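You operate a simulated robot arm through the tools that you are given. There is no shell and no other tool.

You are at the controls of a simulated two-armed robot. One attempt, no reset.

JOB
Flatten the blistered case in the standing press under the dark plywood board.
Fine: board on the case, bed tray shut, wheel up to the casing card's force and no higher, till the lamp is green; wheel back. Where these are worked on the way, their far stop is far enough and under half their travel is too little: bed tray.

The check looks at the end state, three seconds after you hand in, the way a careful person would. Anything else that was tipped, shoved, dropped, spilled or broken makes it a failure.

ROBOT AND FRAMES
Two 7-joint arms with two-finger parallel grippers on one trunk, on a base that drives. Base frame: it is fixed to the floor where the robot stands at the start and does not move with it; the origin is under the middle of the robot, x ahead of it, y to its left, z up. Units: m, rad, N and s.
The left shoulder is at the start at [0.05, 0.165, 1.055], the right one opposite. With the tool pointing down near the work surface each hand reaches from about 0.24 to 0.7 m from the robot's upright axis, wherever it stands, measured 20 degrees to its own side. Places, roughly: bed tray [2.3, -1.2, 0.9]; casing card [2.8, -1.1, 1.1]; dark plywood board, pale plywood board [2, -1.5, 1]; flat green case (25x18x1 cm) [3.1, -0.4, 0.9]; flat purple case [3.5, 0, 1]; flat yellow case (25x18x1 cm) [2.3, -1.2, 0.9]; press wheel [2.2, -1.1, 1.3]; top of the bed tray [2.3, -1.2, 0.9]. Payload 3.91 kg a hand.
The TCP of each hand is the grasp point between the finger pads, 0.03 m short of the fingertips. In the tool frame z runs along the fingers and y along their closing line. Largest opening 0.11 m; finger width 0.02, thickness 0.01; the body of the gripper, 0.048 by 0.112 m, starts 0.055 m behind the TCP.
Orientation is that of the tool frame in the base frame, as a unit quaternion [w, x, y, z]. With the fingers straight down and closing along the base's y, the tool's x points along the base's -x, its y along +y and its z along -z.

CONTROLS
- The arms move only by the tool nudge_tool. It takes "left_rows", "right_rows" or both (then of equal length, played together; a hand with none holds still); each is a list of rows, each a list of 6 numbers: the shift along the base's x, y, z in units of 200 mm (1.0 is 200 mm), then the turn, a rotation vector about the base's x, y, z in units of 90 degrees (1.0 is 90 degrees). In form: [[tx, ty, tz, ax, ay, az], ...]. A call has 1 to 20 rows; each row is the pose to reach, as a shift and turn from the pose commanded when the call began. "left_hand" and "right_hand" are, for a hand that has rows, the opening in per cent of the stroke, from 0 (shut) to 100 (fully open), set as the call begins (left out, the last holds). A call with a number of a shift or a turn outside -1 to 1 is refused whole. A row lasts 0.2 s, in which the tool goes at most 0.05 m and 0.15 rad; a call with a longer step from one row to the next is refused whole, and so is a gripper value outside its range. Where a pose cannot be reached the arm comes as near as it can. A force on the tool above 90 N (or 10 N above the force at the start of the call, whichever is more), or a blocked arm, ends the call early, and 0.2 s more pass. The fingers move at their own pace (about 0.045 m/s each) and stop on an object; they squeeze with about 37 N. The grip force told is the motor's: it shows also when the fingers shut on nothing. Time passes only in rows, and 0.2 s behind the last, so rows that repeat a pose let the fingers close. The reply holds the time, the measured pose of the TCP, the force on the tool along the base axes, the opening and the grip force, in the units named above and with some noise, with the torque about the TCP (base axes, N m) and any sound that the robot's microphone picked up.
- Cameras (640 x 400 px; columns grow to the right, rows downward): "scene" is now at [0.1184, 0.0106, 1.2358]; the picture's right is [0.14, -0.99, 0.00], its down [-0.48, -0.06, -0.88] and it looks along [0.87, 0.12, -0.48] (base axes); focal length 262 px, centre (320, 200). "left" rides on the left gripper at [0.072, -0.017, -0.103] in its tool frame; the picture's right is [0.23, 0.97, 0.00], its down [-0.76, 0.18, -0.62] and it looks along [-0.61, 0.14, 0.78] (tool axes); focal length 222 px, centre (320, 200). "right" rides on the right gripper at [0.072, 0.017, -0.103] in its tool frame; the picture's right is [-0.23, 0.97, 0.00], its down [-0.76, -0.18, -0.62] and it looks along [-0.61, -0.14, 0.78] (tool axes); focal length 222 px, centre (320, 200). There is no depth. A picture from a camera that has moved, and an enlarged one, comes with that camera's place and axes in the base frame and with its lens.
- camera(camera): a new picture of that camera. No time passes.
- move_column(by): slides the trunk up (or, below 0, down) by that many m; the arms and the scene camera ride with it, the base frame stays. It gives what a move gives, with no picture.
- steer(legs): drives the robot by 1 to 6 legs, each [ahead, left, turn to the left] in m, m and rad, along the robot's own axes; the way and the turn of a leg run together, so that a leg with both is an arc; at most 1.5 m and 3.142 rad a leg. The arms and the cameras ride along, it lands a little off, and it stops where it bumps. It gives what a move gives.
- head_to(pan, tilt): turns the head with the scene camera to pan (to the left, within 1.396 rad either way) and tilt (down, from -0.506 to 1.204), counted from straight ahead of the robot. It gives what a move gives.
- close_up(camera, box): a new picture of the part [left, top, right, bottom] of that camera's present view, enlarged. No time passes.
- job_done(): hands the job in; it is judged then, once.

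Nothing tells you exact positions but the pictures and the camera data. Unless the task says otherwise, let go and move clear before handing in.

The tools are called after ">>>" by a JSON object that holds its "api" and its "payload". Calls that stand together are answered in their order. nudge_tool: Moves the arms, as the interface text tells. Its arguments: {"type":"object","properties":{"left_rows":{"type":"array","items":{"type":"array","items":{"type":"number"}}},"left_hand":{"type":"number"},"right_rows":{"type":"array","items":{"type":"array","items":{"type":"number"}}},"right_hand":{"type":"number"}},"required":[]} The other tools are called the same way: move_column (by) slides the trunk up or down; steer (legs) drives the base; head_to (pan, tilt) turns the head that bears the scene camera; camera (camera) takes a picture; close_up (camera, box) takes an enlarged picture of a part of a camera's view; job_done () hands the job in.

At the start:

```text
time_s: 0.0
left_tool_pos: [0.3823, 0.167, 1.0825]
left_orientation: [0.001, -0.002, 1.0, -0.001]
left_ft_force: [0.3, -0.1, 0.2]
left_ft_torque: [-0.01, 0.01, 0.01]
left_grip_width: 0.1101
left_gripper_force: 0.0
right_tool_pos: [0.3356, -0.1088, 1.0856]
right_orientation: [0.001, 0.0, 1.0, 0.0]
right_ft_force: [-0.7, -0.1, 0.3]
right_ft_torque: [-0.03, -0.02, -0.04]
right_grip_width: 0.1101
right_gripper_force: 0.0
trunk travel left (down, up): [-0.275, 0.228]
robot x, y, heading: [0.0019, 0.0022, -0.001]
head pan, tilt: [0.136, 0.501]
```

scene: 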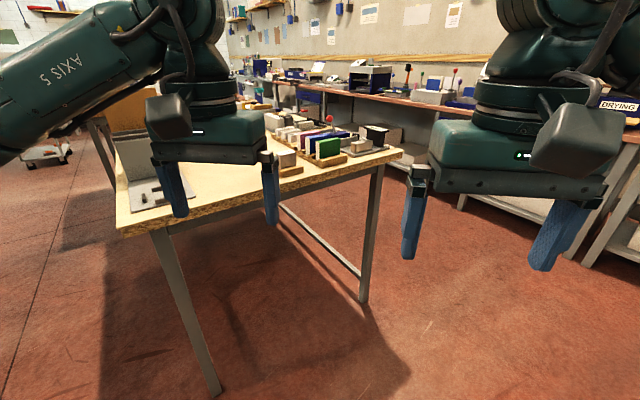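
right: 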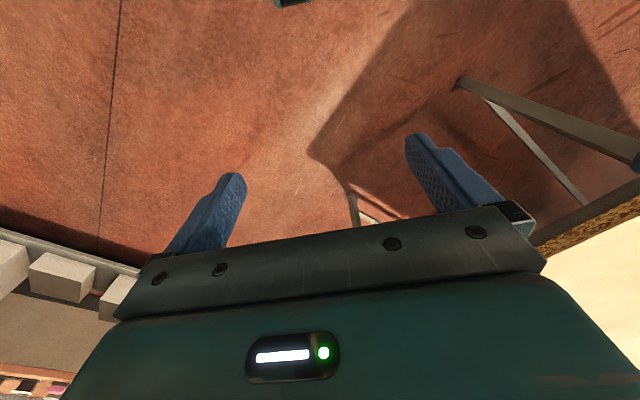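
left: 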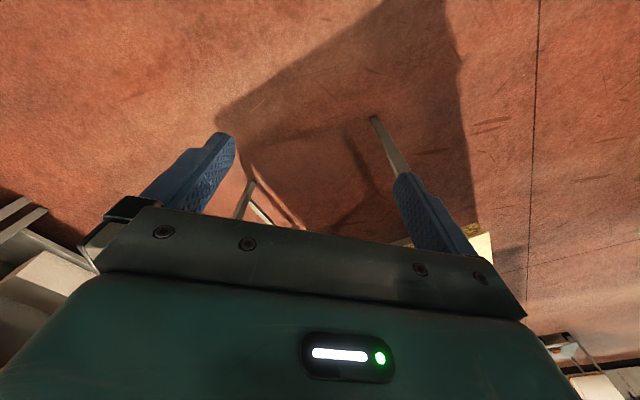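

I see a workshop with a table ahead and a bench along the far/right wall. The press should be near [2.3, -1.2], ahead to the right, so I'll turn the head there and look before driving.

>>> {"api": "head_to", "payload": {"pan": -0.5, "tilt": 0.15}}

>>> {"api": "camera", "payload": {"camera": "scene"}}

```text
time_s: 1.0
left_tool_pos: [0.3802, 0.1685, 1.0821]
left_orientation: [0.0, 0.0, 1.0, 0.0]
left_ft_force: [-0.2, -0.4, 0.5]
left_ft_torque: [-0.01, -0.03, -0.03]
left_grip_width: 0.1099
left_gripper_force: 0.0
right_tool_pos: [0.3352, -0.1086, 1.0868]
right_orientation: [0.0, -0.001, 1.0, 0.0]
right_ft_force: [-0.4, 0.2, -0.6]
right_ft_torque: [-0.01, 0.03, -0.02]
right_grip_width: 0.1099
right_gripper_force: 0.2
trunk travel left (down, up): [-0.275, 0.228]
robot x, y, heading: [0.0027, 0.0001, -0.004]
head pan, tilt: [-0.499, 0.15]
```

```text
taken
camera scene: at [0.1098, -0.046, 1.2683], right [-0.48, -0.88, 0.0], down [-0.13, 0.07, -0.99], along [0.87, -0.47, -0.15], focal length 262 px, centre (320, 200)
```

scene: 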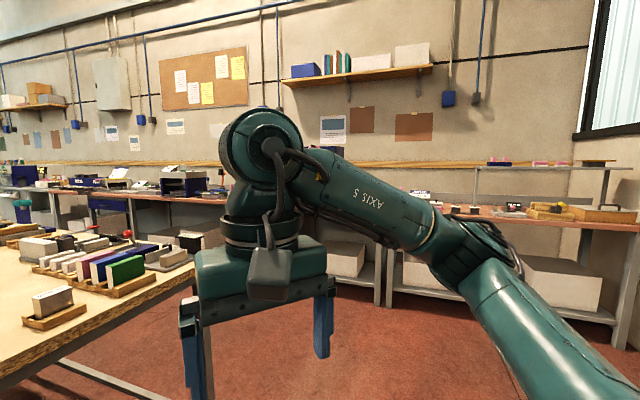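

The bench seems to run diagonally, along (1,1) in base axes, with the press straight off at about heading -45°. I'll turn to face the wall and come some of the way, keeping clear of the table, then look again.

>>> {"api": "steer", "payload": {"legs": [[0, 0, -0.785], [0.7, 0.3, 0]]}}

>>> {"api": "head_to", "payload": {"pan": 0.0, "tilt": 0.3}}

>>> {"api": "camera", "payload": {"camera": "scene"}}

```text
time_s: 7.2
left_tool_pos: [1.0969, -0.4199, 1.0816]
left_orientation: [0.0, 0.376, 0.926, -0.001]
left_ft_force: [1.1, -0.4, 0.0]
left_ft_torque: [0.03, 0.0, 0.02]
left_grip_width: 0.11
left_gripper_force: 0.2
right_tool_pos: [0.8716, -0.5839, 1.0859]
right_orientation: [0.0, 0.378, 0.926, 0.0]
right_ft_force: [0.4, -0.3, -0.4]
right_ft_torque: [0.0, 0.03, -0.01]
right_grip_width: 0.1098
right_gripper_force: 0.1
trunk travel left (down, up): [-0.275, 0.228]
robot x, y, heading: [0.71, -0.2743, -0.772]
head pan, tilt: [-0.499, 0.15]
```

```text
time_s: 8.1
left_tool_pos: [1.0972, -0.4197, 1.0807]
left_orientation: [0.001, 0.377, 0.926, -0.001]
left_ft_force: [0.0, 0.2, 0.5]
left_ft_torque: [0.02, 0.03, -0.02]
left_grip_width: 0.1098
left_gripper_force: 0.2
right_tool_pos: [0.8711, -0.5836, 1.0852]
right_orientation: [0.0, 0.377, 0.926, 0.0]
right_ft_force: [0.1, -1.0, 0.1]
right_ft_torque: [0.01, -0.01, 0.01]
right_grip_width: 0.11
right_gripper_force: 0.0
trunk travel left (down, up): [-0.275, 0.228]
robot x, y, heading: [0.7073, -0.2719, -0.774]
head pan, tilt: [0.0, 0.3]
```

```text
taken
camera scene: at [0.7934, -0.3599, 1.2544], right [-0.7, -0.71, 0.0], down [-0.21, 0.21, -0.96], along [0.68, -0.67, -0.3], focal length 262 px, centre (320, 200)
```

scene: 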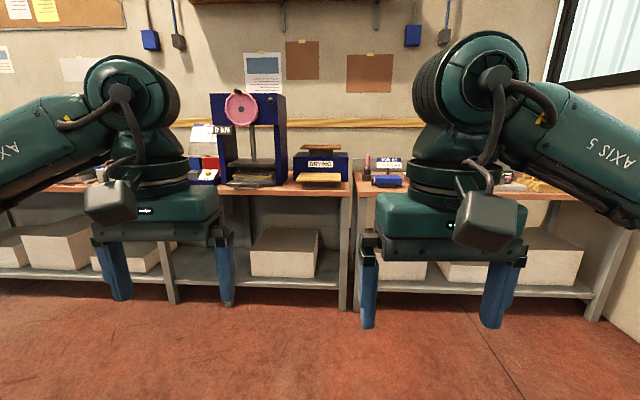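

The press stands on the bench with the pink wheel on its front, boards to its right ("DRYING" stand) and a card to its left. I'll enlarge this part.

>>> {"api": "close_up", "payload": {"camera": "scene", "box": [180, 80, 360, 200]}}

>>> {"api": "close_up", "payload": {"camera": "scene", "box": [280, 130, 410, 200]}}

>>> {"api": "close_up", "payload": {"camera": "scene", "box": [230, 40, 310, 100]}}

```text
3.33 times, centred on (270, 140) of scene
camera zoom: at [0.7934, -0.3599, 1.2544], right [-0.7, -0.71, 0.0], down [-0.21, 0.21, -0.96], along [0.68, -0.67, -0.3], focal length 872 px, centre (487, 400)
```

zoom: 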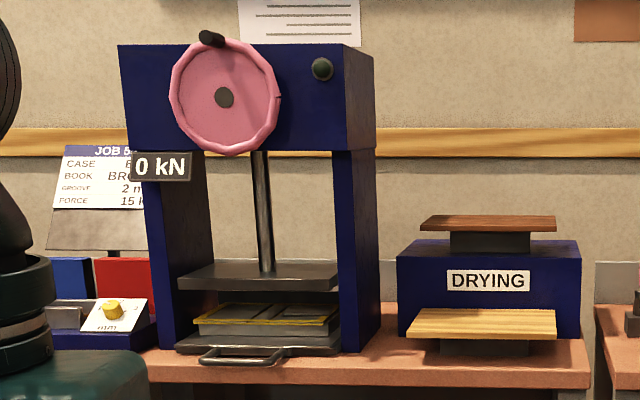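

```text
4.92 times, centred on (345, 165) of scene
camera zoom: at [0.7934, -0.3599, 1.2544], right [-0.7, -0.71, 0.0], down [-0.21, 0.21, -0.96], along [0.68, -0.67, -0.3], focal length 1288 px, centre (197, 372)
```

zoom: 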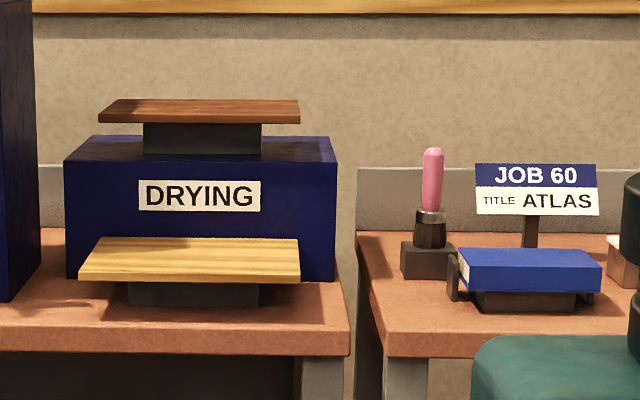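

```text
6.67 times, centred on (270, 70) of scene
camera zoom: at [0.7934, -0.3599, 1.2544], right [-0.7, -0.71, 0.0], down [-0.21, 0.21, -0.96], along [0.68, -0.67, -0.3], focal length 1744 px, centre (653, 1067)
```

zoom: 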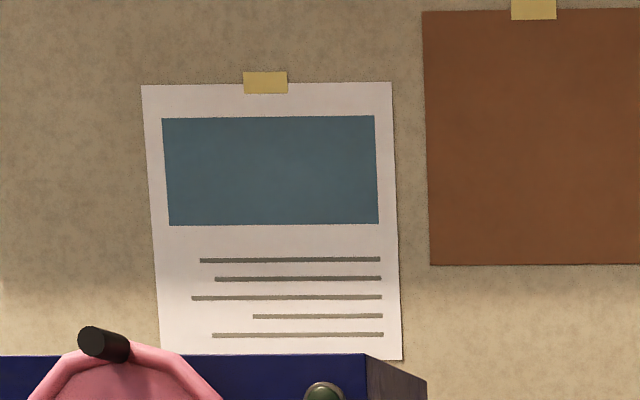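

The press reads 0 kN, the tray with the yellow case is in, and the dark board rests on the upper stand of the DRYING rack. The casing card is partly hidden, so I'll drive closer to the bench in front of the press and read it.

>>> {"api": "steer", "payload": {"legs": [[0.9, 0, -0.011], [0, 0.25, 0]]}}

>>> {"api": "head_to", "payload": {"pan": 0.3, "tilt": 0.1}}

>>> {"api": "camera", "payload": {"camera": "scene"}}

```text
time_s: 15.3
left_tool_pos: [1.9153, -0.8932, 1.0829]
left_orientation: [0.0, 0.386, 0.922, 0.001]
left_ft_force: [0.0, -0.2, 0.6]
left_ft_torque: [-0.01, -0.02, 0.01]
left_grip_width: 0.1097
left_gripper_force: 0.1
right_tool_pos: [1.6882, -1.0523, 1.0864]
right_orientation: [0.0, 0.386, 0.923, 0.0]
right_ft_force: [0.7, 0.3, 0.2]
right_ft_torque: [0.02, 0.03, 0.01]
right_grip_width: 0.1103
right_gripper_force: 0.1
trunk travel left (down, up): [-0.275, 0.228]
robot x, y, heading: [1.5279, -0.7377, -0.792]
head pan, tilt: [0.0, 0.3]
```

```text
time_s: 16.1
left_tool_pos: [1.9152, -0.894, 1.0829]
left_orientation: [0.0, 0.386, 0.923, 0.0]
left_ft_force: [0.0, 0.2, 0.2]
left_ft_torque: [0.0, 0.01, -0.01]
left_grip_width: 0.11
left_gripper_force: 0.0
right_tool_pos: [1.6871, -1.0528, 1.0866]
right_orientation: [0.0, 0.385, 0.923, 0.0]
right_ft_force: [0.5, 0.3, -0.2]
right_ft_torque: [0.03, -0.01, 0.01]
right_grip_width: 0.1101
right_gripper_force: 0.1
trunk travel left (down, up): [-0.275, 0.228]
robot x, y, heading: [1.5317, -0.7422, -0.794]
head pan, tilt: [0.3, 0.099]
```

```text
taken
camera scene: at [1.6295, -0.8045, 1.273], right [-0.47, -0.88, 0.0], down [-0.09, 0.05, -0.99], along [0.88, -0.47, -0.1], focal length 262 px, centre (320, 200)
```

scene: 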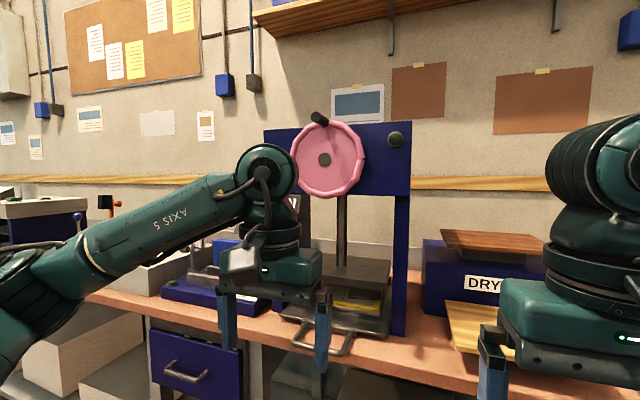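

The left arm hides the casing card. I'll lower the left hand about 0.2 m, clear of the bench edge, and look again.

>>> {"api": "nudge_tool", "payload": {"left_rows": [[0, 0, -0.2, 0, 0, 0], [0, 0, -0.4, 0, 0, 0], [0, 0, -0.6, 0, 0, 0], [0, 0, -0.8, 0, 0, 0], [0, 0, -1.0, 0, 0, 0]]}}

>>> {"api": "camera", "payload": {"camera": "scene"}}

>>> {"api": "close_up", "payload": {"camera": "scene", "box": [220, 100, 420, 220]}}

```text
time_s: 17.3
left_tool_pos: [1.9154, -0.8918, 0.8821]
left_orientation: [0.002, 0.386, 0.923, -0.001]
left_ft_force: [0.0, 0.1, -0.6]
left_ft_torque: [-0.03, -0.02, 0.01]
left_grip_width: 0.11
left_gripper_force: 0.1
right_tool_pos: [1.6866, -1.0536, 1.0863]
right_orientation: [0.0, 0.386, 0.922, 0.0]
right_ft_force: [-0.8, -0.3, 0.6]
right_ft_torque: [-0.01, 0.01, -0.02]
right_grip_width: 0.1104
right_gripper_force: 0.1
trunk travel left (down, up): [-0.275, 0.228]
robot x, y, heading: [1.528, -0.74, -0.79]
head pan, tilt: [0.3, 0.099]
```

```text
taken
camera scene: at [1.6296, -0.8044, 1.2731], right [-0.47, -0.88, 0.0], down [-0.09, 0.05, -0.99], along [0.88, -0.47, -0.1], focal length 262 px, centre (320, 200)
```

scene: 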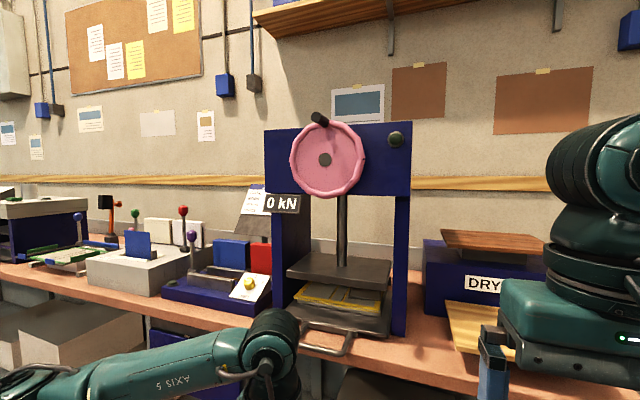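

```text
3.20 times, centred on (320, 160) of scene
camera zoom: at [1.6296, -0.8044, 1.2731], right [-0.47, -0.88, 0.0], down [-0.09, 0.05, -0.99], along [0.88, -0.47, -0.1], focal length 837 px, centre (320, 328)
```

zoom: 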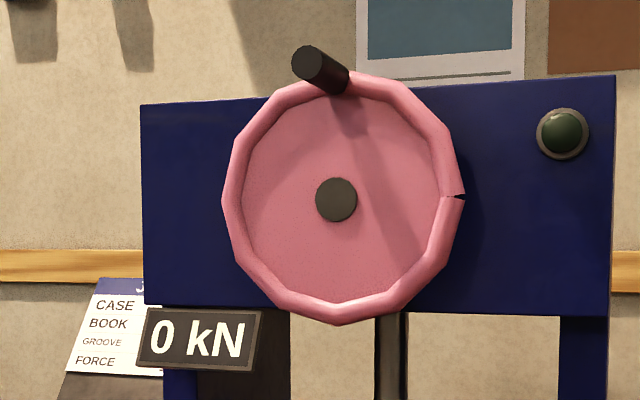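

The force readout hides the card's numbers. I want to sidestep left to read it, so I check where the table corner is first.

>>> {"api": "head_to", "payload": {"pan": 1.396, "tilt": 0.6}}

>>> {"api": "camera", "payload": {"camera": "scene"}}

```text
time_s: 18.6
left_tool_pos: [1.9139, -0.8922, 0.8826]
left_orientation: [0.001, 0.386, 0.923, -0.001]
left_ft_force: [-0.2, 0.7, -0.9]
left_ft_torque: [0.04, 0.0, -0.01]
left_grip_width: 0.1101
left_gripper_force: 0.1
right_tool_pos: [1.6876, -1.0536, 1.0864]
right_orientation: [0.0, 0.385, 0.923, 0.0]
right_ft_force: [0.1, -1.1, -0.3]
right_ft_torque: [-0.02, -0.01, -0.03]
right_grip_width: 0.1099
right_gripper_force: 0.1
trunk travel left (down, up): [-0.275, 0.228]
robot x, y, heading: [1.5311, -0.7363, -0.799]
head pan, tilt: [1.396, 0.6]
```

```text
taken
camera scene: at [1.6212, -0.7108, 1.2269], right [0.57, -0.82, 0.0], down [-0.47, -0.32, -0.83], along [0.68, 0.47, -0.56], focal length 262 px, centre (320, 200)
```

scene: 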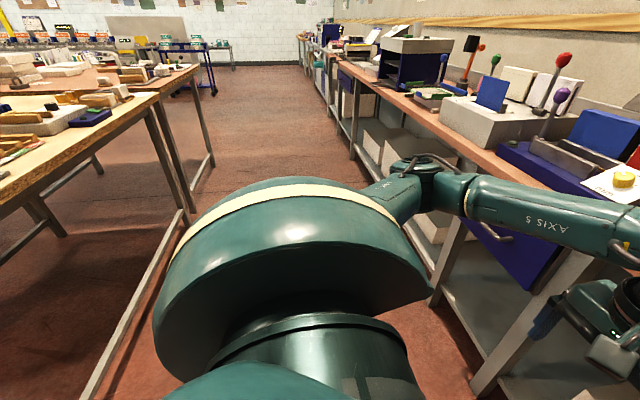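

The aisle is clear. I'll sidestep left 0.32 m along the bench and read the casing card.

>>> {"api": "steer", "payload": {"legs": [[0, 0.32, 0]]}}

>>> {"api": "head_to", "payload": {"pan": 0.2, "tilt": 0.2}}

>>> {"api": "camera", "payload": {"camera": "scene"}}

>>> {"api": "close_up", "payload": {"camera": "scene", "box": [280, 130, 400, 210]}}

```text
time_s: 21.9
left_tool_pos: [2.139, -0.6724, 0.8826]
left_orientation: [0.0, 0.386, 0.923, 0.0]
left_ft_force: [0.1, -1.0, -0.5]
left_ft_torque: [0.02, -0.03, -0.01]
left_grip_width: 0.1102
left_gripper_force: 0.0
right_tool_pos: [1.9116, -0.8326, 1.087]
right_orientation: [0.0, 0.387, 0.922, 0.001]
right_ft_force: [0.8, -0.4, 0.0]
right_ft_torque: [0.02, 0.02, 0.0]
right_grip_width: 0.11
right_gripper_force: 0.2
trunk travel left (down, up): [-0.275, 0.228]
robot x, y, heading: [1.7542, -0.5187, -0.79]
head pan, tilt: [1.396, 0.6]
```

```text
time_s: 23.3
left_tool_pos: [2.1388, -0.6712, 0.883]
left_orientation: [0.0, 0.385, 0.923, 0.0]
left_ft_force: [0.0, 1.1, -0.6]
left_ft_torque: [0.04, 0.0, 0.03]
left_grip_width: 0.11
left_gripper_force: 0.0
right_tool_pos: [1.911, -0.8327, 1.0852]
right_orientation: [0.0, 0.386, 0.922, 0.0]
right_ft_force: [-1.1, -0.7, 0.7]
right_ft_torque: [0.03, 0.0, -0.01]
right_grip_width: 0.11
right_gripper_force: 0.1
trunk travel left (down, up): [-0.275, 0.228]
robot x, y, heading: [1.7505, -0.518, -0.794]
head pan, tilt: [0.201, 0.201]
```

```text
taken
camera scene: at [1.8496, -0.5925, 1.2636], right [-0.56, -0.83, 0.0], down [-0.17, 0.11, -0.98], along [0.81, -0.55, -0.2], focal length 262 px, centre (320, 200)
```

scene: 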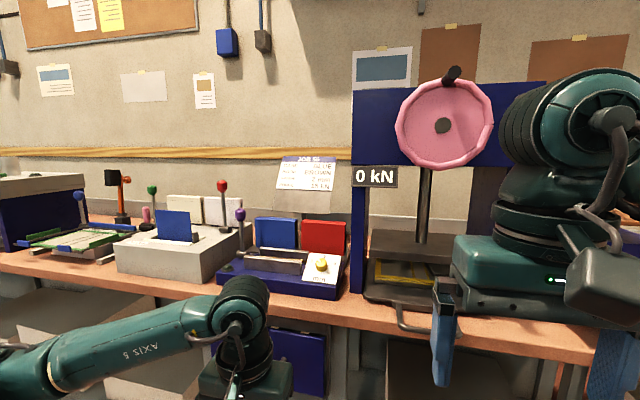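

```text
5.00 times, centred on (340, 170) of scene
camera zoom: at [1.8496, -0.5925, 1.2636], right [-0.56, -0.83, 0.0], down [-0.17, 0.11, -0.98], along [0.81, -0.55, -0.2], focal length 1308 px, centre (220, 350)
```

zoom: 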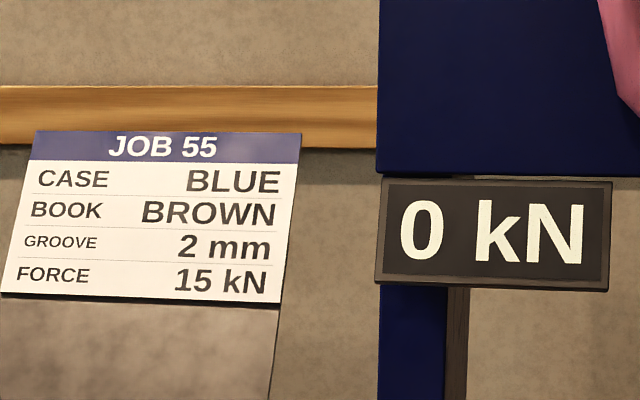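

The casing card reads FORCE 15 kN. Now I'll look closely at the press tray and case from here.

>>> {"api": "close_up", "payload": {"camera": "scene", "box": [340, 200, 480, 340]}}

>>> {"api": "close_up", "payload": {"camera": "scene", "box": [340, 50, 560, 190]}}

>>> {"api": "camera", "payload": {"camera": "right"}}

```text
2.86 times, centred on (410, 270) of scene
camera zoom: at [1.8496, -0.5925, 1.2636], right [-0.56, -0.83, 0.0], down [-0.17, 0.11, -0.98], along [0.81, -0.55, -0.2], focal length 747 px, centre (63, 0)
```

zoom: 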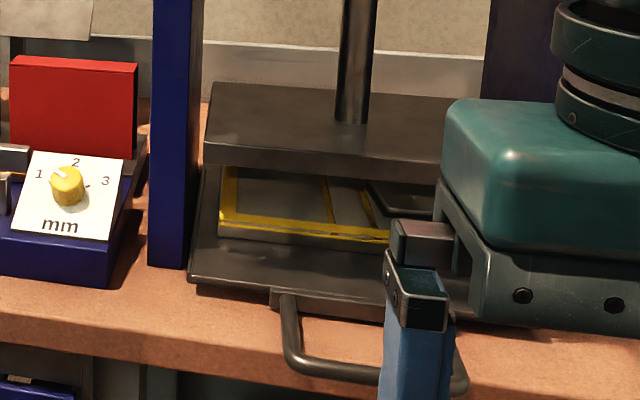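

```text
2.86 times, centred on (450, 120) of scene
camera zoom: at [1.8496, -0.5925, 1.2636], right [-0.56, -0.83, 0.0], down [-0.17, 0.11, -0.98], along [0.81, -0.55, -0.2], focal length 747 px, centre (-51, 429)
```

zoom: 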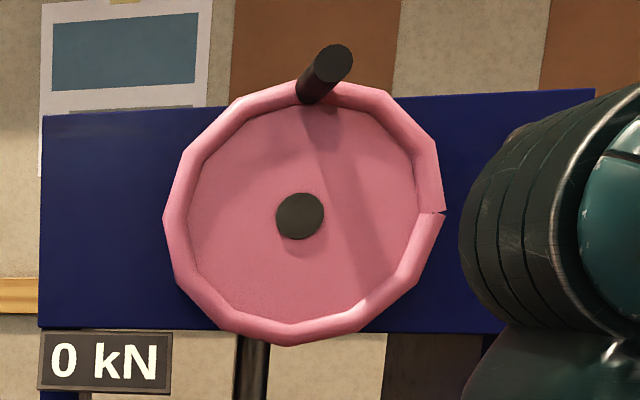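

```text
taken
camera right: at [1.873, -0.7696, 1.1916], right [0.85, 0.52, 0.0], down [0.41, -0.67, 0.62], along [0.32, -0.53, -0.78], focal length 222 px, centre (320, 200)
```

right: 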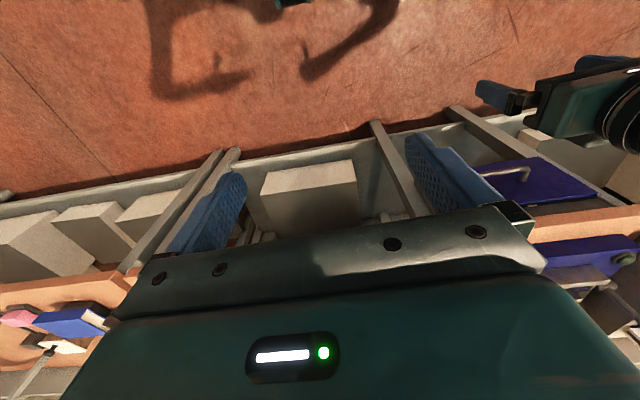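

The press hub is at about (u .75, v 2.31, z 1.30) in bench axes, and the tray front at v≈2.38, z≈.87. I'll lower the right hand too, to clear the view, and sidestep back right to study the boards.

>>> {"api": "nudge_tool", "payload": {"right_rows": [[0, 0, -0.2, 0, 0, 0], [0, 0, -0.4, 0, 0, 0], [0, 0, -0.6, 0, 0, 0], [0, 0, -0.8, 0, 0, 0], [0, 0, -1.0, 0, 0, 0]]}}

>>> {"api": "steer", "payload": {"legs": [[0, -0.4, 0.005]]}}

>>> {"api": "head_to", "payload": {"pan": 0.0, "tilt": 0.35}}

>>> {"api": "camera", "payload": {"camera": "scene"}}

>>> {"api": "close_up", "payload": {"camera": "scene", "box": [340, 120, 520, 240]}}

>>> {"api": "close_up", "payload": {"camera": "scene", "box": [150, 130, 330, 250]}}

```text
time_s: 24.5
left_tool_pos: [2.1389, -0.672, 0.8831]
left_orientation: [0.001, 0.385, 0.923, 0.0]
left_ft_force: [-0.6, 0.1, 0.6]
left_ft_torque: [0.01, 0.0, -0.02]
left_grip_width: 0.1099
left_gripper_force: 0.0
right_tool_pos: [1.9103, -0.8319, 0.8859]
right_orientation: [0.001, 0.387, 0.922, 0.0]
right_ft_force: [0.8, 0.8, 0.0]
right_ft_torque: [0.02, 0.01, 0.01]
right_grip_width: 0.1101
right_gripper_force: 0.0
trunk travel left (down, up): [-0.275, 0.228]
robot x, y, heading: [1.7527, -0.5225, -0.798]
head pan, tilt: [0.201, 0.201]
```

```text
time_s: 28.6
left_tool_pos: [1.8597, -0.9477, 0.882]
left_orientation: [0.001, 0.382, 0.924, -0.001]
left_ft_force: [-0.3, 0.8, -0.3]
left_ft_torque: [0.0, 0.0, -0.04]
left_grip_width: 0.1102
left_gripper_force: 0.0
right_tool_pos: [1.6304, -1.1091, 0.8855]
right_orientation: [0.0, 0.383, 0.924, -0.001]
right_ft_force: [0.4, -1.2, -0.2]
right_ft_torque: [-0.02, 0.01, 0.01]
right_grip_width: 0.1099
right_gripper_force: 0.1
trunk travel left (down, up): [-0.275, 0.228]
robot x, y, heading: [1.4695, -0.8014, -0.787]
head pan, tilt: [0.201, 0.201]
```

```text
time_s: 29.3
left_tool_pos: [1.8589, -0.9468, 0.8824]
left_orientation: [0.001, 0.382, 0.924, -0.001]
left_ft_force: [0.2, 0.2, 0.0]
left_ft_torque: [0.0, 0.01, 0.0]
left_grip_width: 0.1104
left_gripper_force: 0.1
right_tool_pos: [1.6316, -1.1102, 0.8859]
right_orientation: [0.001, 0.383, 0.924, 0.0]
right_ft_force: [0.7, -0.2, -0.4]
right_ft_torque: [0.01, 0.03, 0.01]
right_grip_width: 0.11
right_gripper_force: 0.1
trunk travel left (down, up): [-0.275, 0.228]
robot x, y, heading: [1.473, -0.795, -0.787]
head pan, tilt: [0.0, 0.351]
```

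```text
taken
camera scene: at [1.5571, -0.8853, 1.2497], right [-0.71, -0.71, 0.0], down [-0.24, 0.24, -0.94], along [0.67, -0.66, -0.34], focal length 262 px, centre (320, 200)
```

scene: 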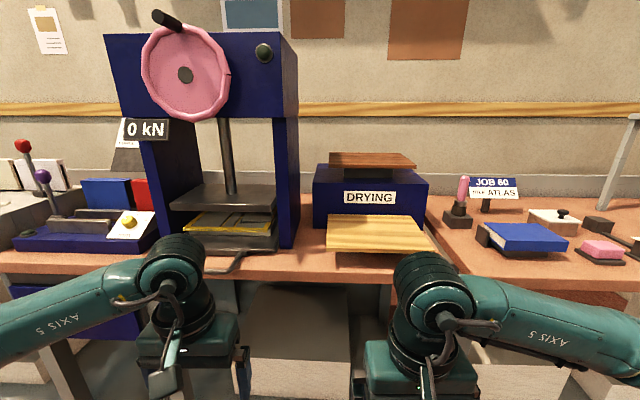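

```text
3.33 times, centred on (430, 180) of scene
camera zoom: at [1.5571, -0.8853, 1.2497], right [-0.71, -0.71, 0.0], down [-0.24, 0.24, -0.94], along [0.67, -0.66, -0.34], focal length 872 px, centre (-47, 267)
```

zoom: 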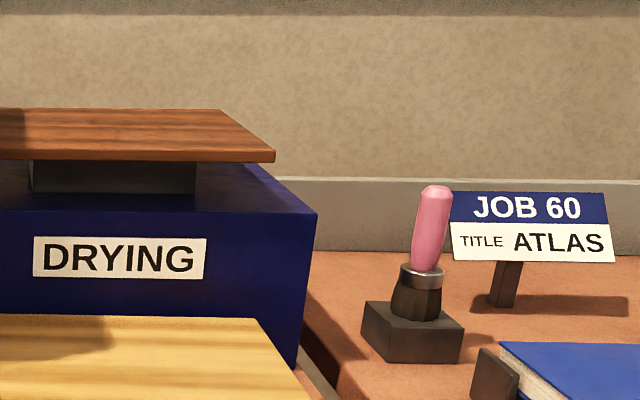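

```text
3.33 times, centred on (240, 190) of scene
camera zoom: at [1.5571, -0.8853, 1.2497], right [-0.71, -0.71, 0.0], down [-0.24, 0.24, -0.94], along [0.67, -0.66, -0.34], focal length 872 px, centre (587, 233)
```

zoom: 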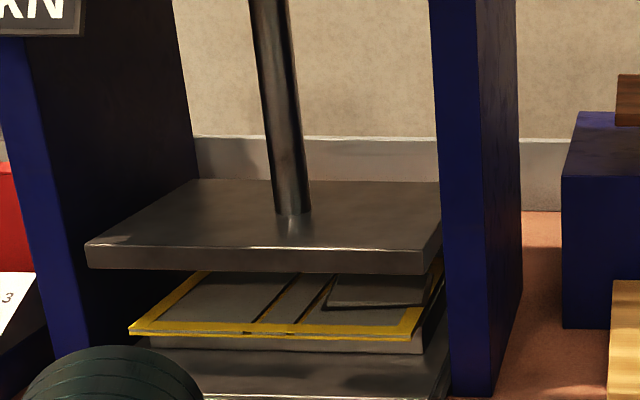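

The dark board's front edge is near (u .18–.45, v ≈2.51, z ≈1.07), overhanging a small block on the rack. The case lies in the press with its top near z .918 and the tray handle in front of it. I'll check the wrist views for the handle.

>>> {"api": "camera", "payload": {"camera": "left"}}

>>> {"api": "head_to", "payload": {"pan": 0.3, "tilt": 0.6}}

>>> {"api": "camera", "payload": {"camera": "scene"}}

```text
taken
camera left: at [1.7955, -0.9081, 0.9864], right [0.53, 0.85, 0.0], down [0.66, -0.41, 0.62], along [0.53, -0.33, -0.78], focal length 222 px, centre (320, 200)
```

left: 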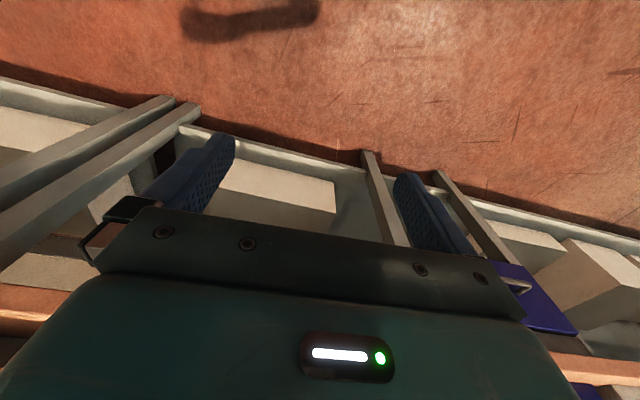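

```text
time_s: 30.1
left_tool_pos: [1.8602, -0.9469, 0.8832]
left_orientation: [0.0, 0.383, 0.924, 0.0]
left_ft_force: [-0.2, 0.2, -0.3]
left_ft_torque: [0.01, 0.01, -0.03]
left_grip_width: 0.11
left_gripper_force: 0.0
right_tool_pos: [1.6312, -1.1102, 0.8863]
right_orientation: [0.001, 0.383, 0.924, 0.0]
right_ft_force: [-0.9, -0.6, 0.2]
right_ft_torque: [-0.02, 0.02, 0.0]
right_grip_width: 0.1102
right_gripper_force: 0.0
trunk travel left (down, up): [-0.275, 0.228]
robot x, y, heading: [1.4708, -0.7973, -0.789]
head pan, tilt: [0.3, 0.6]
```

```text
taken
camera scene: at [1.5694, -0.8608, 1.2269], right [-0.47, -0.88, 0.0], down [-0.5, 0.26, -0.83], along [0.73, -0.38, -0.56], focal length 262 px, centre (320, 200)
```

scene: 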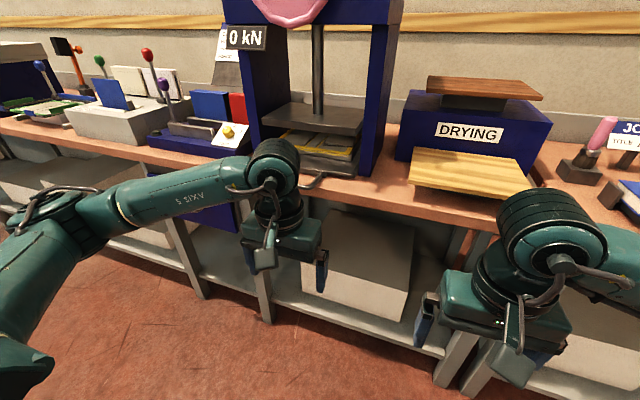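

The left hand hides the handle. I'll shift the left hand left along the bench and look at the handle.

>>> {"api": "nudge_tool", "payload": {"left_rows": [[0.17, 0.17, 0, 0, 0, 0], [0.34, 0.34, 0, 0, 0, 0], [0.51, 0.51, 0, 0, 0, 0], [0.68, 0.68, 0, 0, 0, 0], [0.8, 0.8, 0, 0, 0, 0]]}}

>>> {"api": "camera", "payload": {"camera": "scene"}}

>>> {"api": "close_up", "payload": {"camera": "scene", "box": [240, 90, 400, 210]}}

>>> {"api": "close_up", "payload": {"camera": "scene", "box": [380, 60, 560, 220]}}

```text
time_s: 31.3
left_tool_pos: [2.0205, -0.7851, 0.8851]
left_orientation: [0.0, 0.383, 0.924, -0.001]
left_ft_force: [-0.7, 0.6, 0.0]
left_ft_torque: [0.01, 0.0, 0.04]
left_grip_width: 0.1099
left_gripper_force: 0.0
right_tool_pos: [1.632, -1.1089, 0.8858]
right_orientation: [0.0, 0.383, 0.924, 0.0]
right_ft_force: [-0.6, -0.1, 0.3]
right_ft_torque: [-0.03, -0.01, -0.02]
right_grip_width: 0.11
right_gripper_force: 0.2
trunk travel left (down, up): [-0.275, 0.228]
robot x, y, heading: [1.4714, -0.7956, -0.786]
head pan, tilt: [0.3, 0.6]
```

```text
taken
camera scene: at [1.5694, -0.8606, 1.2269], right [-0.47, -0.89, 0.0], down [-0.5, 0.26, -0.83], along [0.73, -0.38, -0.56], focal length 262 px, centre (320, 200)
```

scene: 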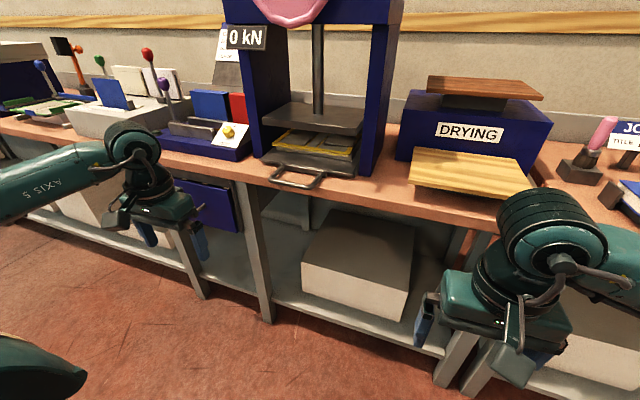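

```text
3.33 times, centred on (320, 150) of scene
camera zoom: at [1.5694, -0.8606, 1.2269], right [-0.47, -0.89, 0.0], down [-0.5, 0.26, -0.83], along [0.73, -0.38, -0.56], focal length 872 px, centre (320, 367)
```

zoom: 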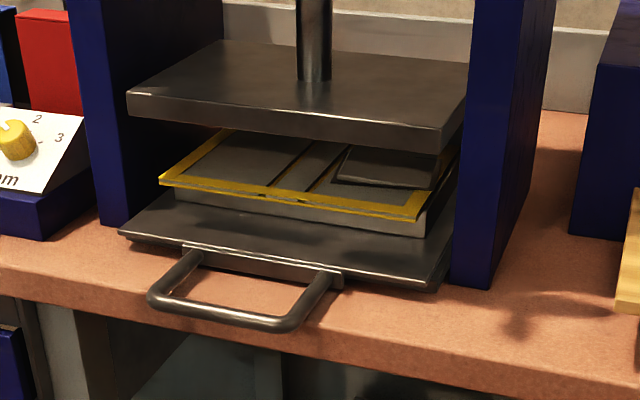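

```text
2.50 times, centred on (470, 140) of scene
camera zoom: at [1.5694, -0.8606, 1.2269], right [-0.47, -0.89, 0.0], down [-0.5, 0.26, -0.83], along [0.73, -0.38, -0.56], focal length 654 px, centre (-55, 350)
```

zoom: 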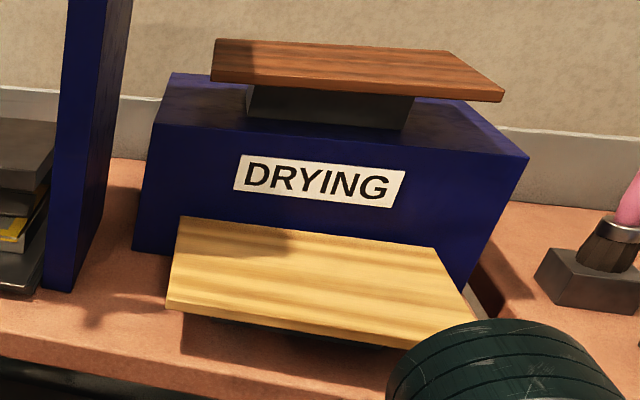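

The handle is a bar at about (u .69–.81, v 2.26, z .873) with a free gap to the tray front at v≈2.35. I'll come 0.12 m closer, then hook the shut left fingers behind the bar to pull the tray open.

>>> {"api": "steer", "payload": {"legs": [[0.12, 0, 0]]}}

>>> {"api": "nudge_tool", "payload": {"left_rows": [[0, 0, 0.1, 0, 0, 0], [0, 0, 0.2, 0, 0, 0], [0, 0, 0.3, 0, 0, 0], [0, 0, 0.3, 0, 0, 0], [0, 0, 0.3, 0, 0, 0], [0, 0, 0.3, 0, 0, 0]], "left_hand": 0}}

```text
time_s: 32.5
left_tool_pos: [2.1051, -0.8707, 0.8852]
left_orientation: [0.0, 0.382, 0.924, -0.001]
left_ft_force: [0.4, -0.6, 0.1]
left_ft_torque: [-0.01, 0.01, 0.02]
left_grip_width: 0.1099
left_gripper_force: 0.0
right_tool_pos: [1.7156, -1.1955, 0.8854]
right_orientation: [0.0, 0.383, 0.924, -0.001]
right_ft_force: [1.0, -0.2, -0.1]
right_ft_torque: [0.01, 0.01, 0.0]
right_grip_width: 0.11
right_gripper_force: 0.0
trunk travel left (down, up): [-0.275, 0.228]
robot x, y, heading: [1.5581, -0.8837, -0.786]
head pan, tilt: [0.3, 0.6]
```

```text
time_s: 33.9
left_tool_pos: [2.1056, -0.8708, 0.9444]
left_orientation: [0.001, 0.383, 0.924, 0.0]
left_ft_force: [0.3, -0.7, 0.4]
left_ft_torque: [0.01, 0.01, 0.01]
left_grip_width: 0.0003
left_gripper_force: 14.2
right_tool_pos: [1.7157, -1.1943, 0.8865]
right_orientation: [0.0, 0.383, 0.924, 0.0]
right_ft_force: [0.1, -0.9, -0.9]
right_ft_torque: [0.02, 0.01, 0.0]
right_grip_width: 0.1101
right_gripper_force: 0.0
trunk travel left (down, up): [-0.275, 0.228]
robot x, y, heading: [1.5583, -0.8814, -0.782]
head pan, tilt: [0.3, 0.6]
```

The left fingers are shut at z .944. I'll move them most of the way over the handle and check by camera.

>>> {"api": "nudge_tool", "payload": {"left_rows": [[0.05, -0.2, 0, 0, 0, 0], [0.1, -0.4, 0, 0, 0, 0], [0.15, -0.6, 0, 0, 0, 0], [0.2, -0.8, 0, 0, 0, 0], [0.22, -0.88, 0, 0, 0, 0]]}}

>>> {"api": "camera", "payload": {"camera": "scene"}}

>>> {"api": "camera", "payload": {"camera": "left"}}

```text
time_s: 35.1
left_tool_pos: [2.1484, -1.045, 0.9434]
left_orientation: [0.0, 0.382, 0.924, 0.0]
left_ft_force: [-0.1, -0.5, -0.3]
left_ft_torque: [0.02, 0.0, 0.02]
left_grip_width: 0.0
left_gripper_force: 37.4
right_tool_pos: [1.7157, -1.1957, 0.8851]
right_orientation: [0.0, 0.382, 0.924, 0.001]
right_ft_force: [-0.3, 0.1, -0.1]
right_ft_torque: [0.0, 0.01, -0.01]
right_grip_width: 0.1101
right_gripper_force: 0.1
trunk travel left (down, up): [-0.275, 0.228]
robot x, y, heading: [1.5583, -0.8758, -0.784]
head pan, tilt: [0.3, 0.6]
```

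```text
taken
camera scene: at [1.6538, -0.9454, 1.2269], right [-0.47, -0.88, 0.0], down [-0.5, 0.26, -0.83], along [0.73, -0.39, -0.56], focal length 262 px, centre (320, 200)
```

scene: 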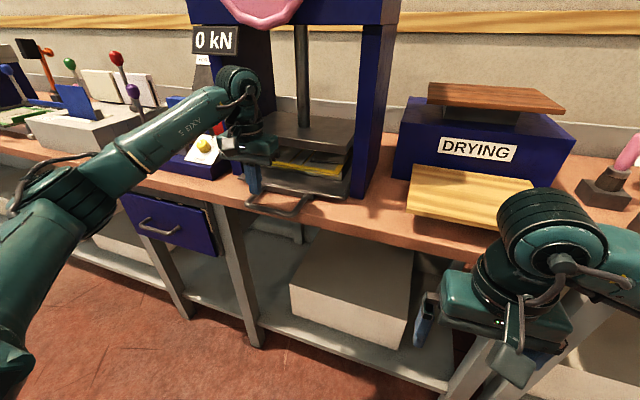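

```text
taken
camera left: at [2.0843, -1.0063, 1.0467], right [0.53, 0.85, 0.0], down [0.66, -0.41, 0.62], along [0.53, -0.33, -0.78], focal length 222 px, centre (320, 200)
```

left: 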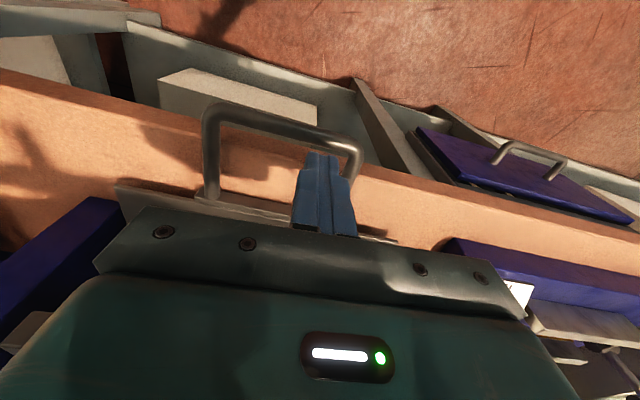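

The handle loop is clear in the wrist view: bar at v≈2.255, u .693–.812. I'll centre the fingers in the loop at v 2.30 and lower them.

>>> {"api": "nudge_tool", "payload": {"left_rows": [[0.025, -0.12, 0, 0, 0, 0], [0.05, -0.245, 0, 0, 0, 0], [0.05, -0.245, -0.1, 0, 0, 0], [0.05, -0.245, -0.2, 0, 0, 0], [0.05, -0.245, -0.29, 0, 0, 0]]}}

>>> {"api": "camera", "payload": {"camera": "left"}}

```text
time_s: 36.3
left_tool_pos: [2.159, -1.096, 0.8896]
left_orientation: [0.004, 0.381, 0.924, -0.001]
left_ft_force: [0.4, 3.6, 11.1]
left_ft_torque: [0.15, 0.05, -0.08]
left_grip_width: 0.0
left_gripper_force: 37.2
right_tool_pos: [1.7156, -1.1938, 0.886]
right_orientation: [0.0, 0.383, 0.924, 0.0]
right_ft_force: [0.2, 0.6, 0.5]
right_ft_torque: [-0.05, -0.02, 0.01]
right_grip_width: 0.1102
right_gripper_force: 0.1
trunk travel left (down, up): [-0.275, 0.228]
robot x, y, heading: [1.5542, -0.8798, -0.787]
head pan, tilt: [0.3, 0.6]
```

```text
taken
camera left: at [2.0954, -1.0565, 0.9935], right [0.53, 0.85, 0.0], down [0.66, -0.41, 0.63], along [0.53, -0.33, -0.78], focal length 222 px, centre (320, 200)
```

left: 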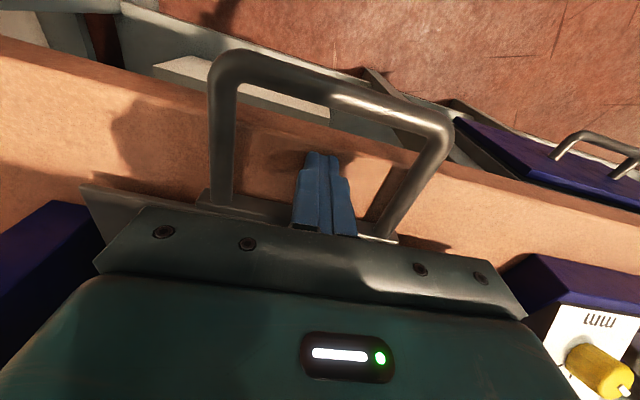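

The fingertips touch the bench top (z≈.86) inside the loop. I'll lift 4 mm and pull the tray toward the robot.

>>> {"api": "nudge_tool", "payload": {"left_rows": [[0, 0, 0.02, 0, 0, 0], [-0.1, 0.1, 0.02, 0, 0, 0], [-0.2, 0.2, 0.02, 0, 0, 0], [-0.3, 0.3, 0.02, 0, 0, 0], [-0.4, 0.4, 0.02, 0, 0, 0], [-0.5, 0.5, 0.02, 0, 0, 0]]}}

>>> {"api": "camera", "payload": {"camera": "left"}}

>>> {"api": "camera", "payload": {"camera": "scene"}}

```text
time_s: 37.7
left_tool_pos: [2.0573, -0.9947, 0.888]
left_orientation: [0.0, 0.383, 0.924, 0.0]
left_ft_force: [0.0, 1.0, 0.9]
left_ft_torque: [-0.01, -0.07, 0.0]
left_grip_width: 0.0
left_gripper_force: 37.0
right_tool_pos: [1.7161, -1.193, 0.8857]
right_orientation: [0.0, 0.382, 0.924, 0.0]
right_ft_force: [1.2, -0.1, -1.1]
right_ft_torque: [0.0, 0.0, 0.03]
right_grip_width: 0.11
right_gripper_force: 0.1
trunk travel left (down, up): [-0.275, 0.228]
robot x, y, heading: [1.5625, -0.8803, -0.785]
head pan, tilt: [0.3, 0.6]
```

```text
taken
camera left: at [1.9947, -0.9562, 0.9917], right [0.53, 0.85, 0.0], down [0.66, -0.41, 0.62], along [0.53, -0.33, -0.78], focal length 222 px, centre (320, 200)
```

left: 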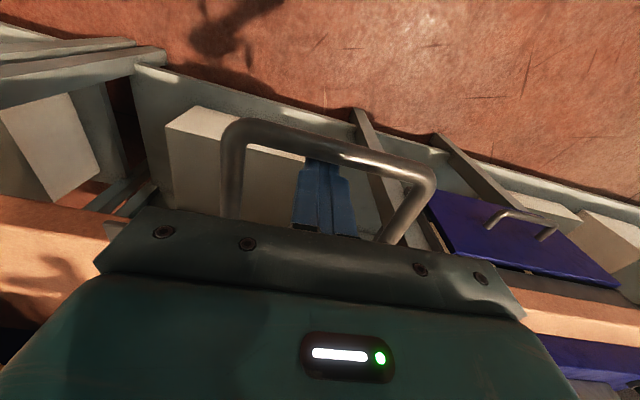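

```text
taken
camera scene: at [1.6537, -0.9451, 1.2269], right [-0.47, -0.88, 0.0], down [-0.5, 0.26, -0.83], along [0.73, -0.39, -0.56], focal length 262 px, centre (320, 200)
```

scene: 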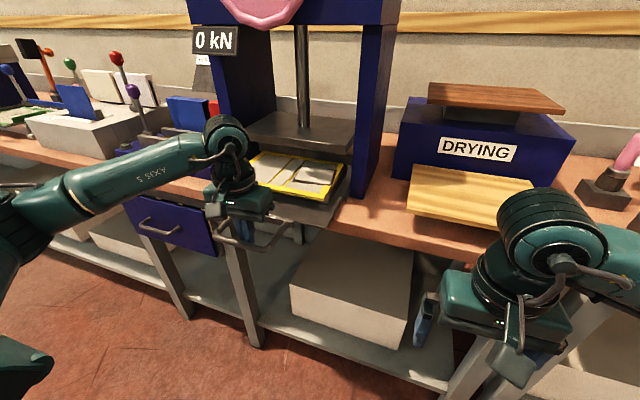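

The tray slides with the hand (about 0.12 m out). I'll keep pulling gently to its far stop.

>>> {"api": "nudge_tool", "payload": {"left_rows": [[-0.08, 0.08, 0, 0, 0, 0], [-0.16, 0.16, 0, 0, 0, 0], [-0.24, 0.24, 0, 0, 0, 0], [-0.32, 0.32, 0, 0, 0, 0], [-0.4, 0.4, 0, 0, 0, 0]]}}

>>> {"api": "camera", "payload": {"camera": "left"}}

>>> {"api": "camera", "payload": {"camera": "scene"}}

```text
time_s: 38.9
left_tool_pos: [1.9785, -0.9132, 0.8905]
left_orientation: [0.001, 0.383, 0.924, 0.0]
left_ft_force: [0.2, 0.2, -0.2]
left_ft_torque: [0.02, 0.01, 0.01]
left_grip_width: 0.0001
left_gripper_force: 36.8
right_tool_pos: [1.7156, -1.1941, 0.8851]
right_orientation: [0.001, 0.383, 0.924, 0.0]
right_ft_force: [0.4, 0.0, -0.1]
right_ft_torque: [0.0, 0.01, -0.03]
right_grip_width: 0.1103
right_gripper_force: 0.0
trunk travel left (down, up): [-0.275, 0.228]
robot x, y, heading: [1.5577, -0.88, -0.785]
head pan, tilt: [0.3, 0.6]
```

```text
taken
camera left: at [1.914, -0.8747, 0.9952], right [0.53, 0.85, 0.0], down [0.66, -0.41, 0.62], along [0.53, -0.33, -0.78], focal length 222 px, centre (320, 200)
```

left: 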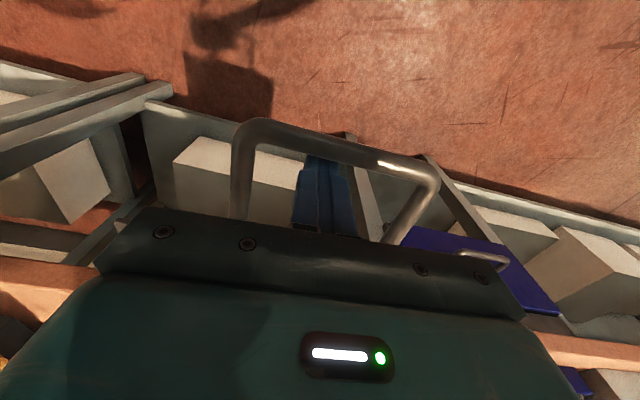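

```text
taken
camera scene: at [1.6537, -0.9451, 1.2269], right [-0.47, -0.88, 0.0], down [-0.5, 0.26, -0.83], along [0.73, -0.39, -0.56], focal length 262 px, centre (320, 200)
```

scene: 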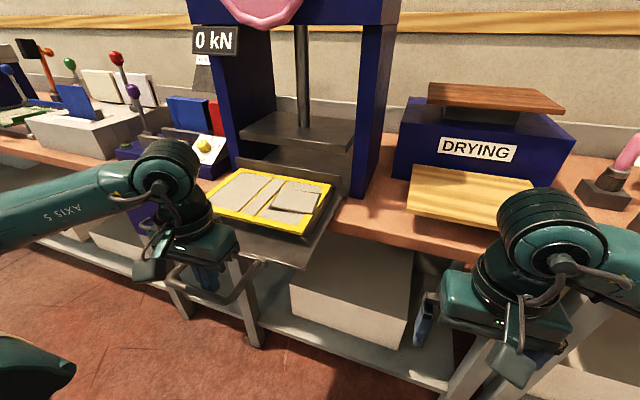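

The case is already clear of the platen. I'll pull a little more to get margin or find the stop.

>>> {"api": "nudge_tool", "payload": {"left_rows": [[-0.06, 0.06, 0, 0, 0, 0], [-0.12, 0.12, 0, 0, 0, 0], [-0.18, 0.18, 0, 0, 0, 0], [-0.22, 0.22, 0, 0, 0, 0]]}}

>>> {"api": "camera", "payload": {"camera": "left"}}

>>> {"api": "camera", "payload": {"camera": "scene"}}

```text
time_s: 39.7
left_tool_pos: [1.9622, -0.8948, 0.8961]
left_orientation: [0.032, 0.37, 0.928, -0.015]
left_ft_force: [18.8, -18.0, 1.8]
left_ft_torque: [-0.62, -0.11, -0.1]
left_grip_width: 0.0
left_gripper_force: 36.6
right_tool_pos: [1.7164, -1.1963, 0.8854]
right_orientation: [0.0, 0.384, 0.923, 0.0]
right_ft_force: [-0.2, -0.4, -0.9]
right_ft_torque: [0.01, 0.01, 0.01]
right_grip_width: 0.1101
right_gripper_force: 0.1
trunk travel left (down, up): [-0.275, 0.228]
robot x, y, heading: [1.5578, -0.882, -0.789]
head pan, tilt: [0.3, 0.6]
stopped in row 3 (left hand): the force on the tool passed its limit at 101 N (the readings are from after the stop); the commanded pose is now the measured one
```

```text
taken
camera left: at [1.8929, -0.8539, 0.9947], right [0.51, 0.86, -0.02], down [0.65, -0.36, 0.67], along [0.57, -0.36, -0.74], focal length 222 px, centre (320, 200)
```

left: 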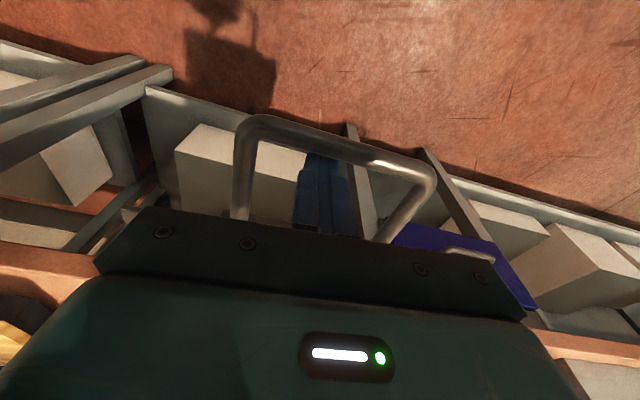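

```text
taken
camera scene: at [1.6562, -0.9477, 1.2267], right [-0.47, -0.88, 0.0], down [-0.5, 0.27, -0.82], along [0.73, -0.39, -0.57], focal length 262 px, centre (320, 200)
```

scene: 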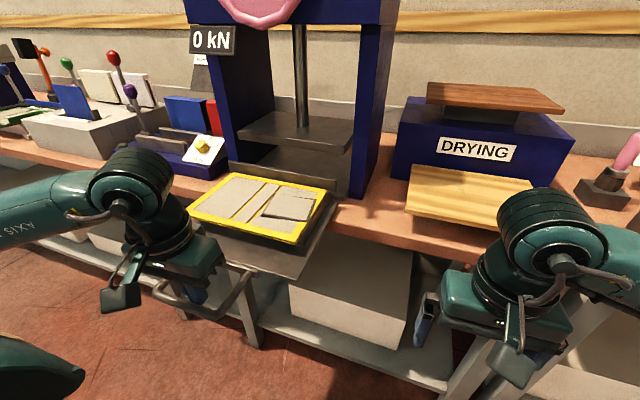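

The tray hit its far stop after about 0.25 m. I'll unload the finger, lift both hands out, then back off and line up in front of the board rack.

>>> {"api": "nudge_tool", "payload": {"left_rows": [[0.1, -0.1, 0, 0, 0, 0], [0.1, -0.1, 0.1, 0, 0, 0], [0.1, -0.1, 0.3, 0, 0, 0], [0.1, -0.1, 0.5, 0, 0, 0], [0.1, -0.1, 0.7, 0, 0, 0], [0.1, -0.1, 0.9, 0, 0, 0], [0.1, -0.1, 1.0, 0, 0, 0]], "right_rows": [[0, 0, 0.1, 0, 0, 0], [0, 0, 0.2, 0, 0, 0], [0, 0, 0.4, 0, 0, 0], [0, 0, 0.6, 0, 0, 0], [0, 0, 0.8, 0, 0, 0], [0, 0, 1.0, 0, 0, 0], [0, 0, 1.0, 0, 0, 0]]}}

>>> {"api": "steer", "payload": {"legs": [[-0.15, -0.165, 0.003]]}}

>>> {"api": "head_to", "payload": {"pan": 0.0, "tilt": 0.4}}

>>> {"api": "camera", "payload": {"camera": "scene"}}

```text
time_s: 41.3
left_tool_pos: [1.9796, -0.9141, 1.0961]
left_orientation: [0.025, 0.373, 0.927, -0.012]
left_ft_force: [0.3, 0.9, 0.0]
left_ft_torque: [-0.02, 0.02, -0.02]
left_grip_width: 0.0
left_gripper_force: 36.9
right_tool_pos: [1.7153, -1.1964, 1.0847]
right_orientation: [0.0, 0.384, 0.923, 0.0]
right_ft_force: [-1.4, 0.3, 0.7]
right_ft_torque: [-0.01, 0.01, -0.02]
right_grip_width: 0.1101
right_gripper_force: 0.1
trunk travel left (down, up): [-0.275, 0.228]
robot x, y, heading: [1.5539, -0.8859, -0.788]
head pan, tilt: [0.3, 0.6]
```

```text
time_s: 43.4
left_tool_pos: [1.755, -0.9226, 1.0947]
left_orientation: [0.026, 0.37, 0.929, -0.012]
left_ft_force: [0.6, 0.1, 0.7]
left_ft_torque: [0.01, -0.04, 0.03]
left_grip_width: 0.0001
left_gripper_force: 37.2
right_tool_pos: [1.4931, -1.2082, 1.084]
right_orientation: [0.0, 0.381, 0.925, 0.0]
right_ft_force: [0.1, -0.1, 0.1]
right_ft_torque: [-0.01, -0.02, 0.02]
right_grip_width: 0.1101
right_gripper_force: 0.1
trunk travel left (down, up): [-0.275, 0.228]
robot x, y, heading: [1.3339, -0.8961, -0.779]
head pan, tilt: [0.3, 0.6]
```

```text
time_s: 44.2
left_tool_pos: [1.7547, -0.9225, 1.0954]
left_orientation: [0.026, 0.369, 0.929, -0.013]
left_ft_force: [-0.9, 0.6, 0.5]
left_ft_torque: [0.02, -0.02, -0.01]
left_grip_width: 0.0
left_gripper_force: 36.8
right_tool_pos: [1.4937, -1.2075, 1.0844]
right_orientation: [0.0, 0.38, 0.925, 0.0]
right_ft_force: [-0.3, 0.6, -0.5]
right_ft_torque: [-0.04, 0.01, -0.02]
right_grip_width: 0.11
right_gripper_force: 0.0
trunk travel left (down, up): [-0.275, 0.228]
robot x, y, heading: [1.3329, -0.896, -0.78]
head pan, tilt: [0.0, 0.4]
```

```text
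taken
camera scene: at [1.419, -0.9823, 1.2451], right [-0.7, -0.71, 0.0], down [-0.28, 0.27, -0.92], along [0.65, -0.65, -0.39], focal length 262 px, centre (320, 200)
```

scene: 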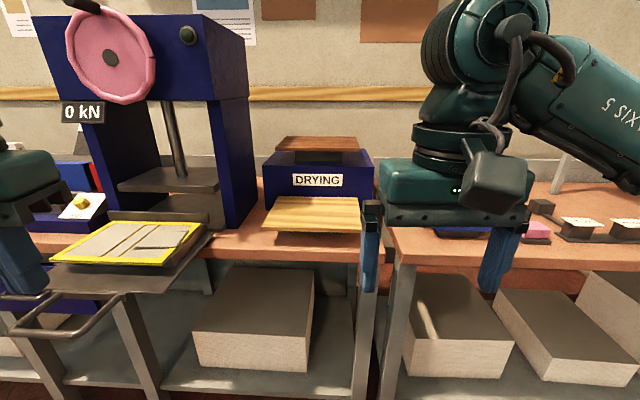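

The rack is now straight ahead of the robot. I'll bring both hands forward, level the left one, and open it partly before turning both hands to point forward.

>>> {"api": "nudge_tool", "payload": {"left_rows": [[0.03, -0.2, 0, 0.006, 0.005, -0.004], [0.06, -0.4, 0, 0.012, 0.01, -0.008], [0.085, -0.6, 0, 0.018, 0.015, -0.012], [0.113, -0.8, 0, 0.024, 0.02, -0.016], [0.141, -0.99, 0, 0.028, 0.024, -0.0186]], "right_rows": [[0.076, -0.136, 0.01, 0, 0, 0], [0.152, -0.272, 0.02, 0, 0, 0], [0.227, -0.408, 0.04, 0, 0, 0], [0.302, -0.544, 0.05, 0, 0, 0], [0.378, -0.682, 0.06, 0, 0, 0]], "left_hand": 40, "right_hand": 40}}

```text
time_s: 45.4
left_tool_pos: [1.7823, -1.123, 1.0954]
left_orientation: [0.0, 0.383, 0.924, 0.002]
left_ft_force: [-0.4, 0.8, 0.1]
left_ft_torque: [-0.04, -0.01, 0.0]
left_grip_width: 0.0442
left_gripper_force: 0.0
right_tool_pos: [1.5694, -1.3459, 1.0962]
right_orientation: [0.0, 0.38, 0.925, 0.0]
right_ft_force: [-0.4, 0.8, 0.1]
right_ft_torque: [0.0, 0.01, -0.03]
right_grip_width: 0.0441
right_gripper_force: 0.1
trunk travel left (down, up): [-0.275, 0.228]
robot x, y, heading: [1.3348, -0.8966, -0.783]
head pan, tilt: [0.0, 0.4]
```

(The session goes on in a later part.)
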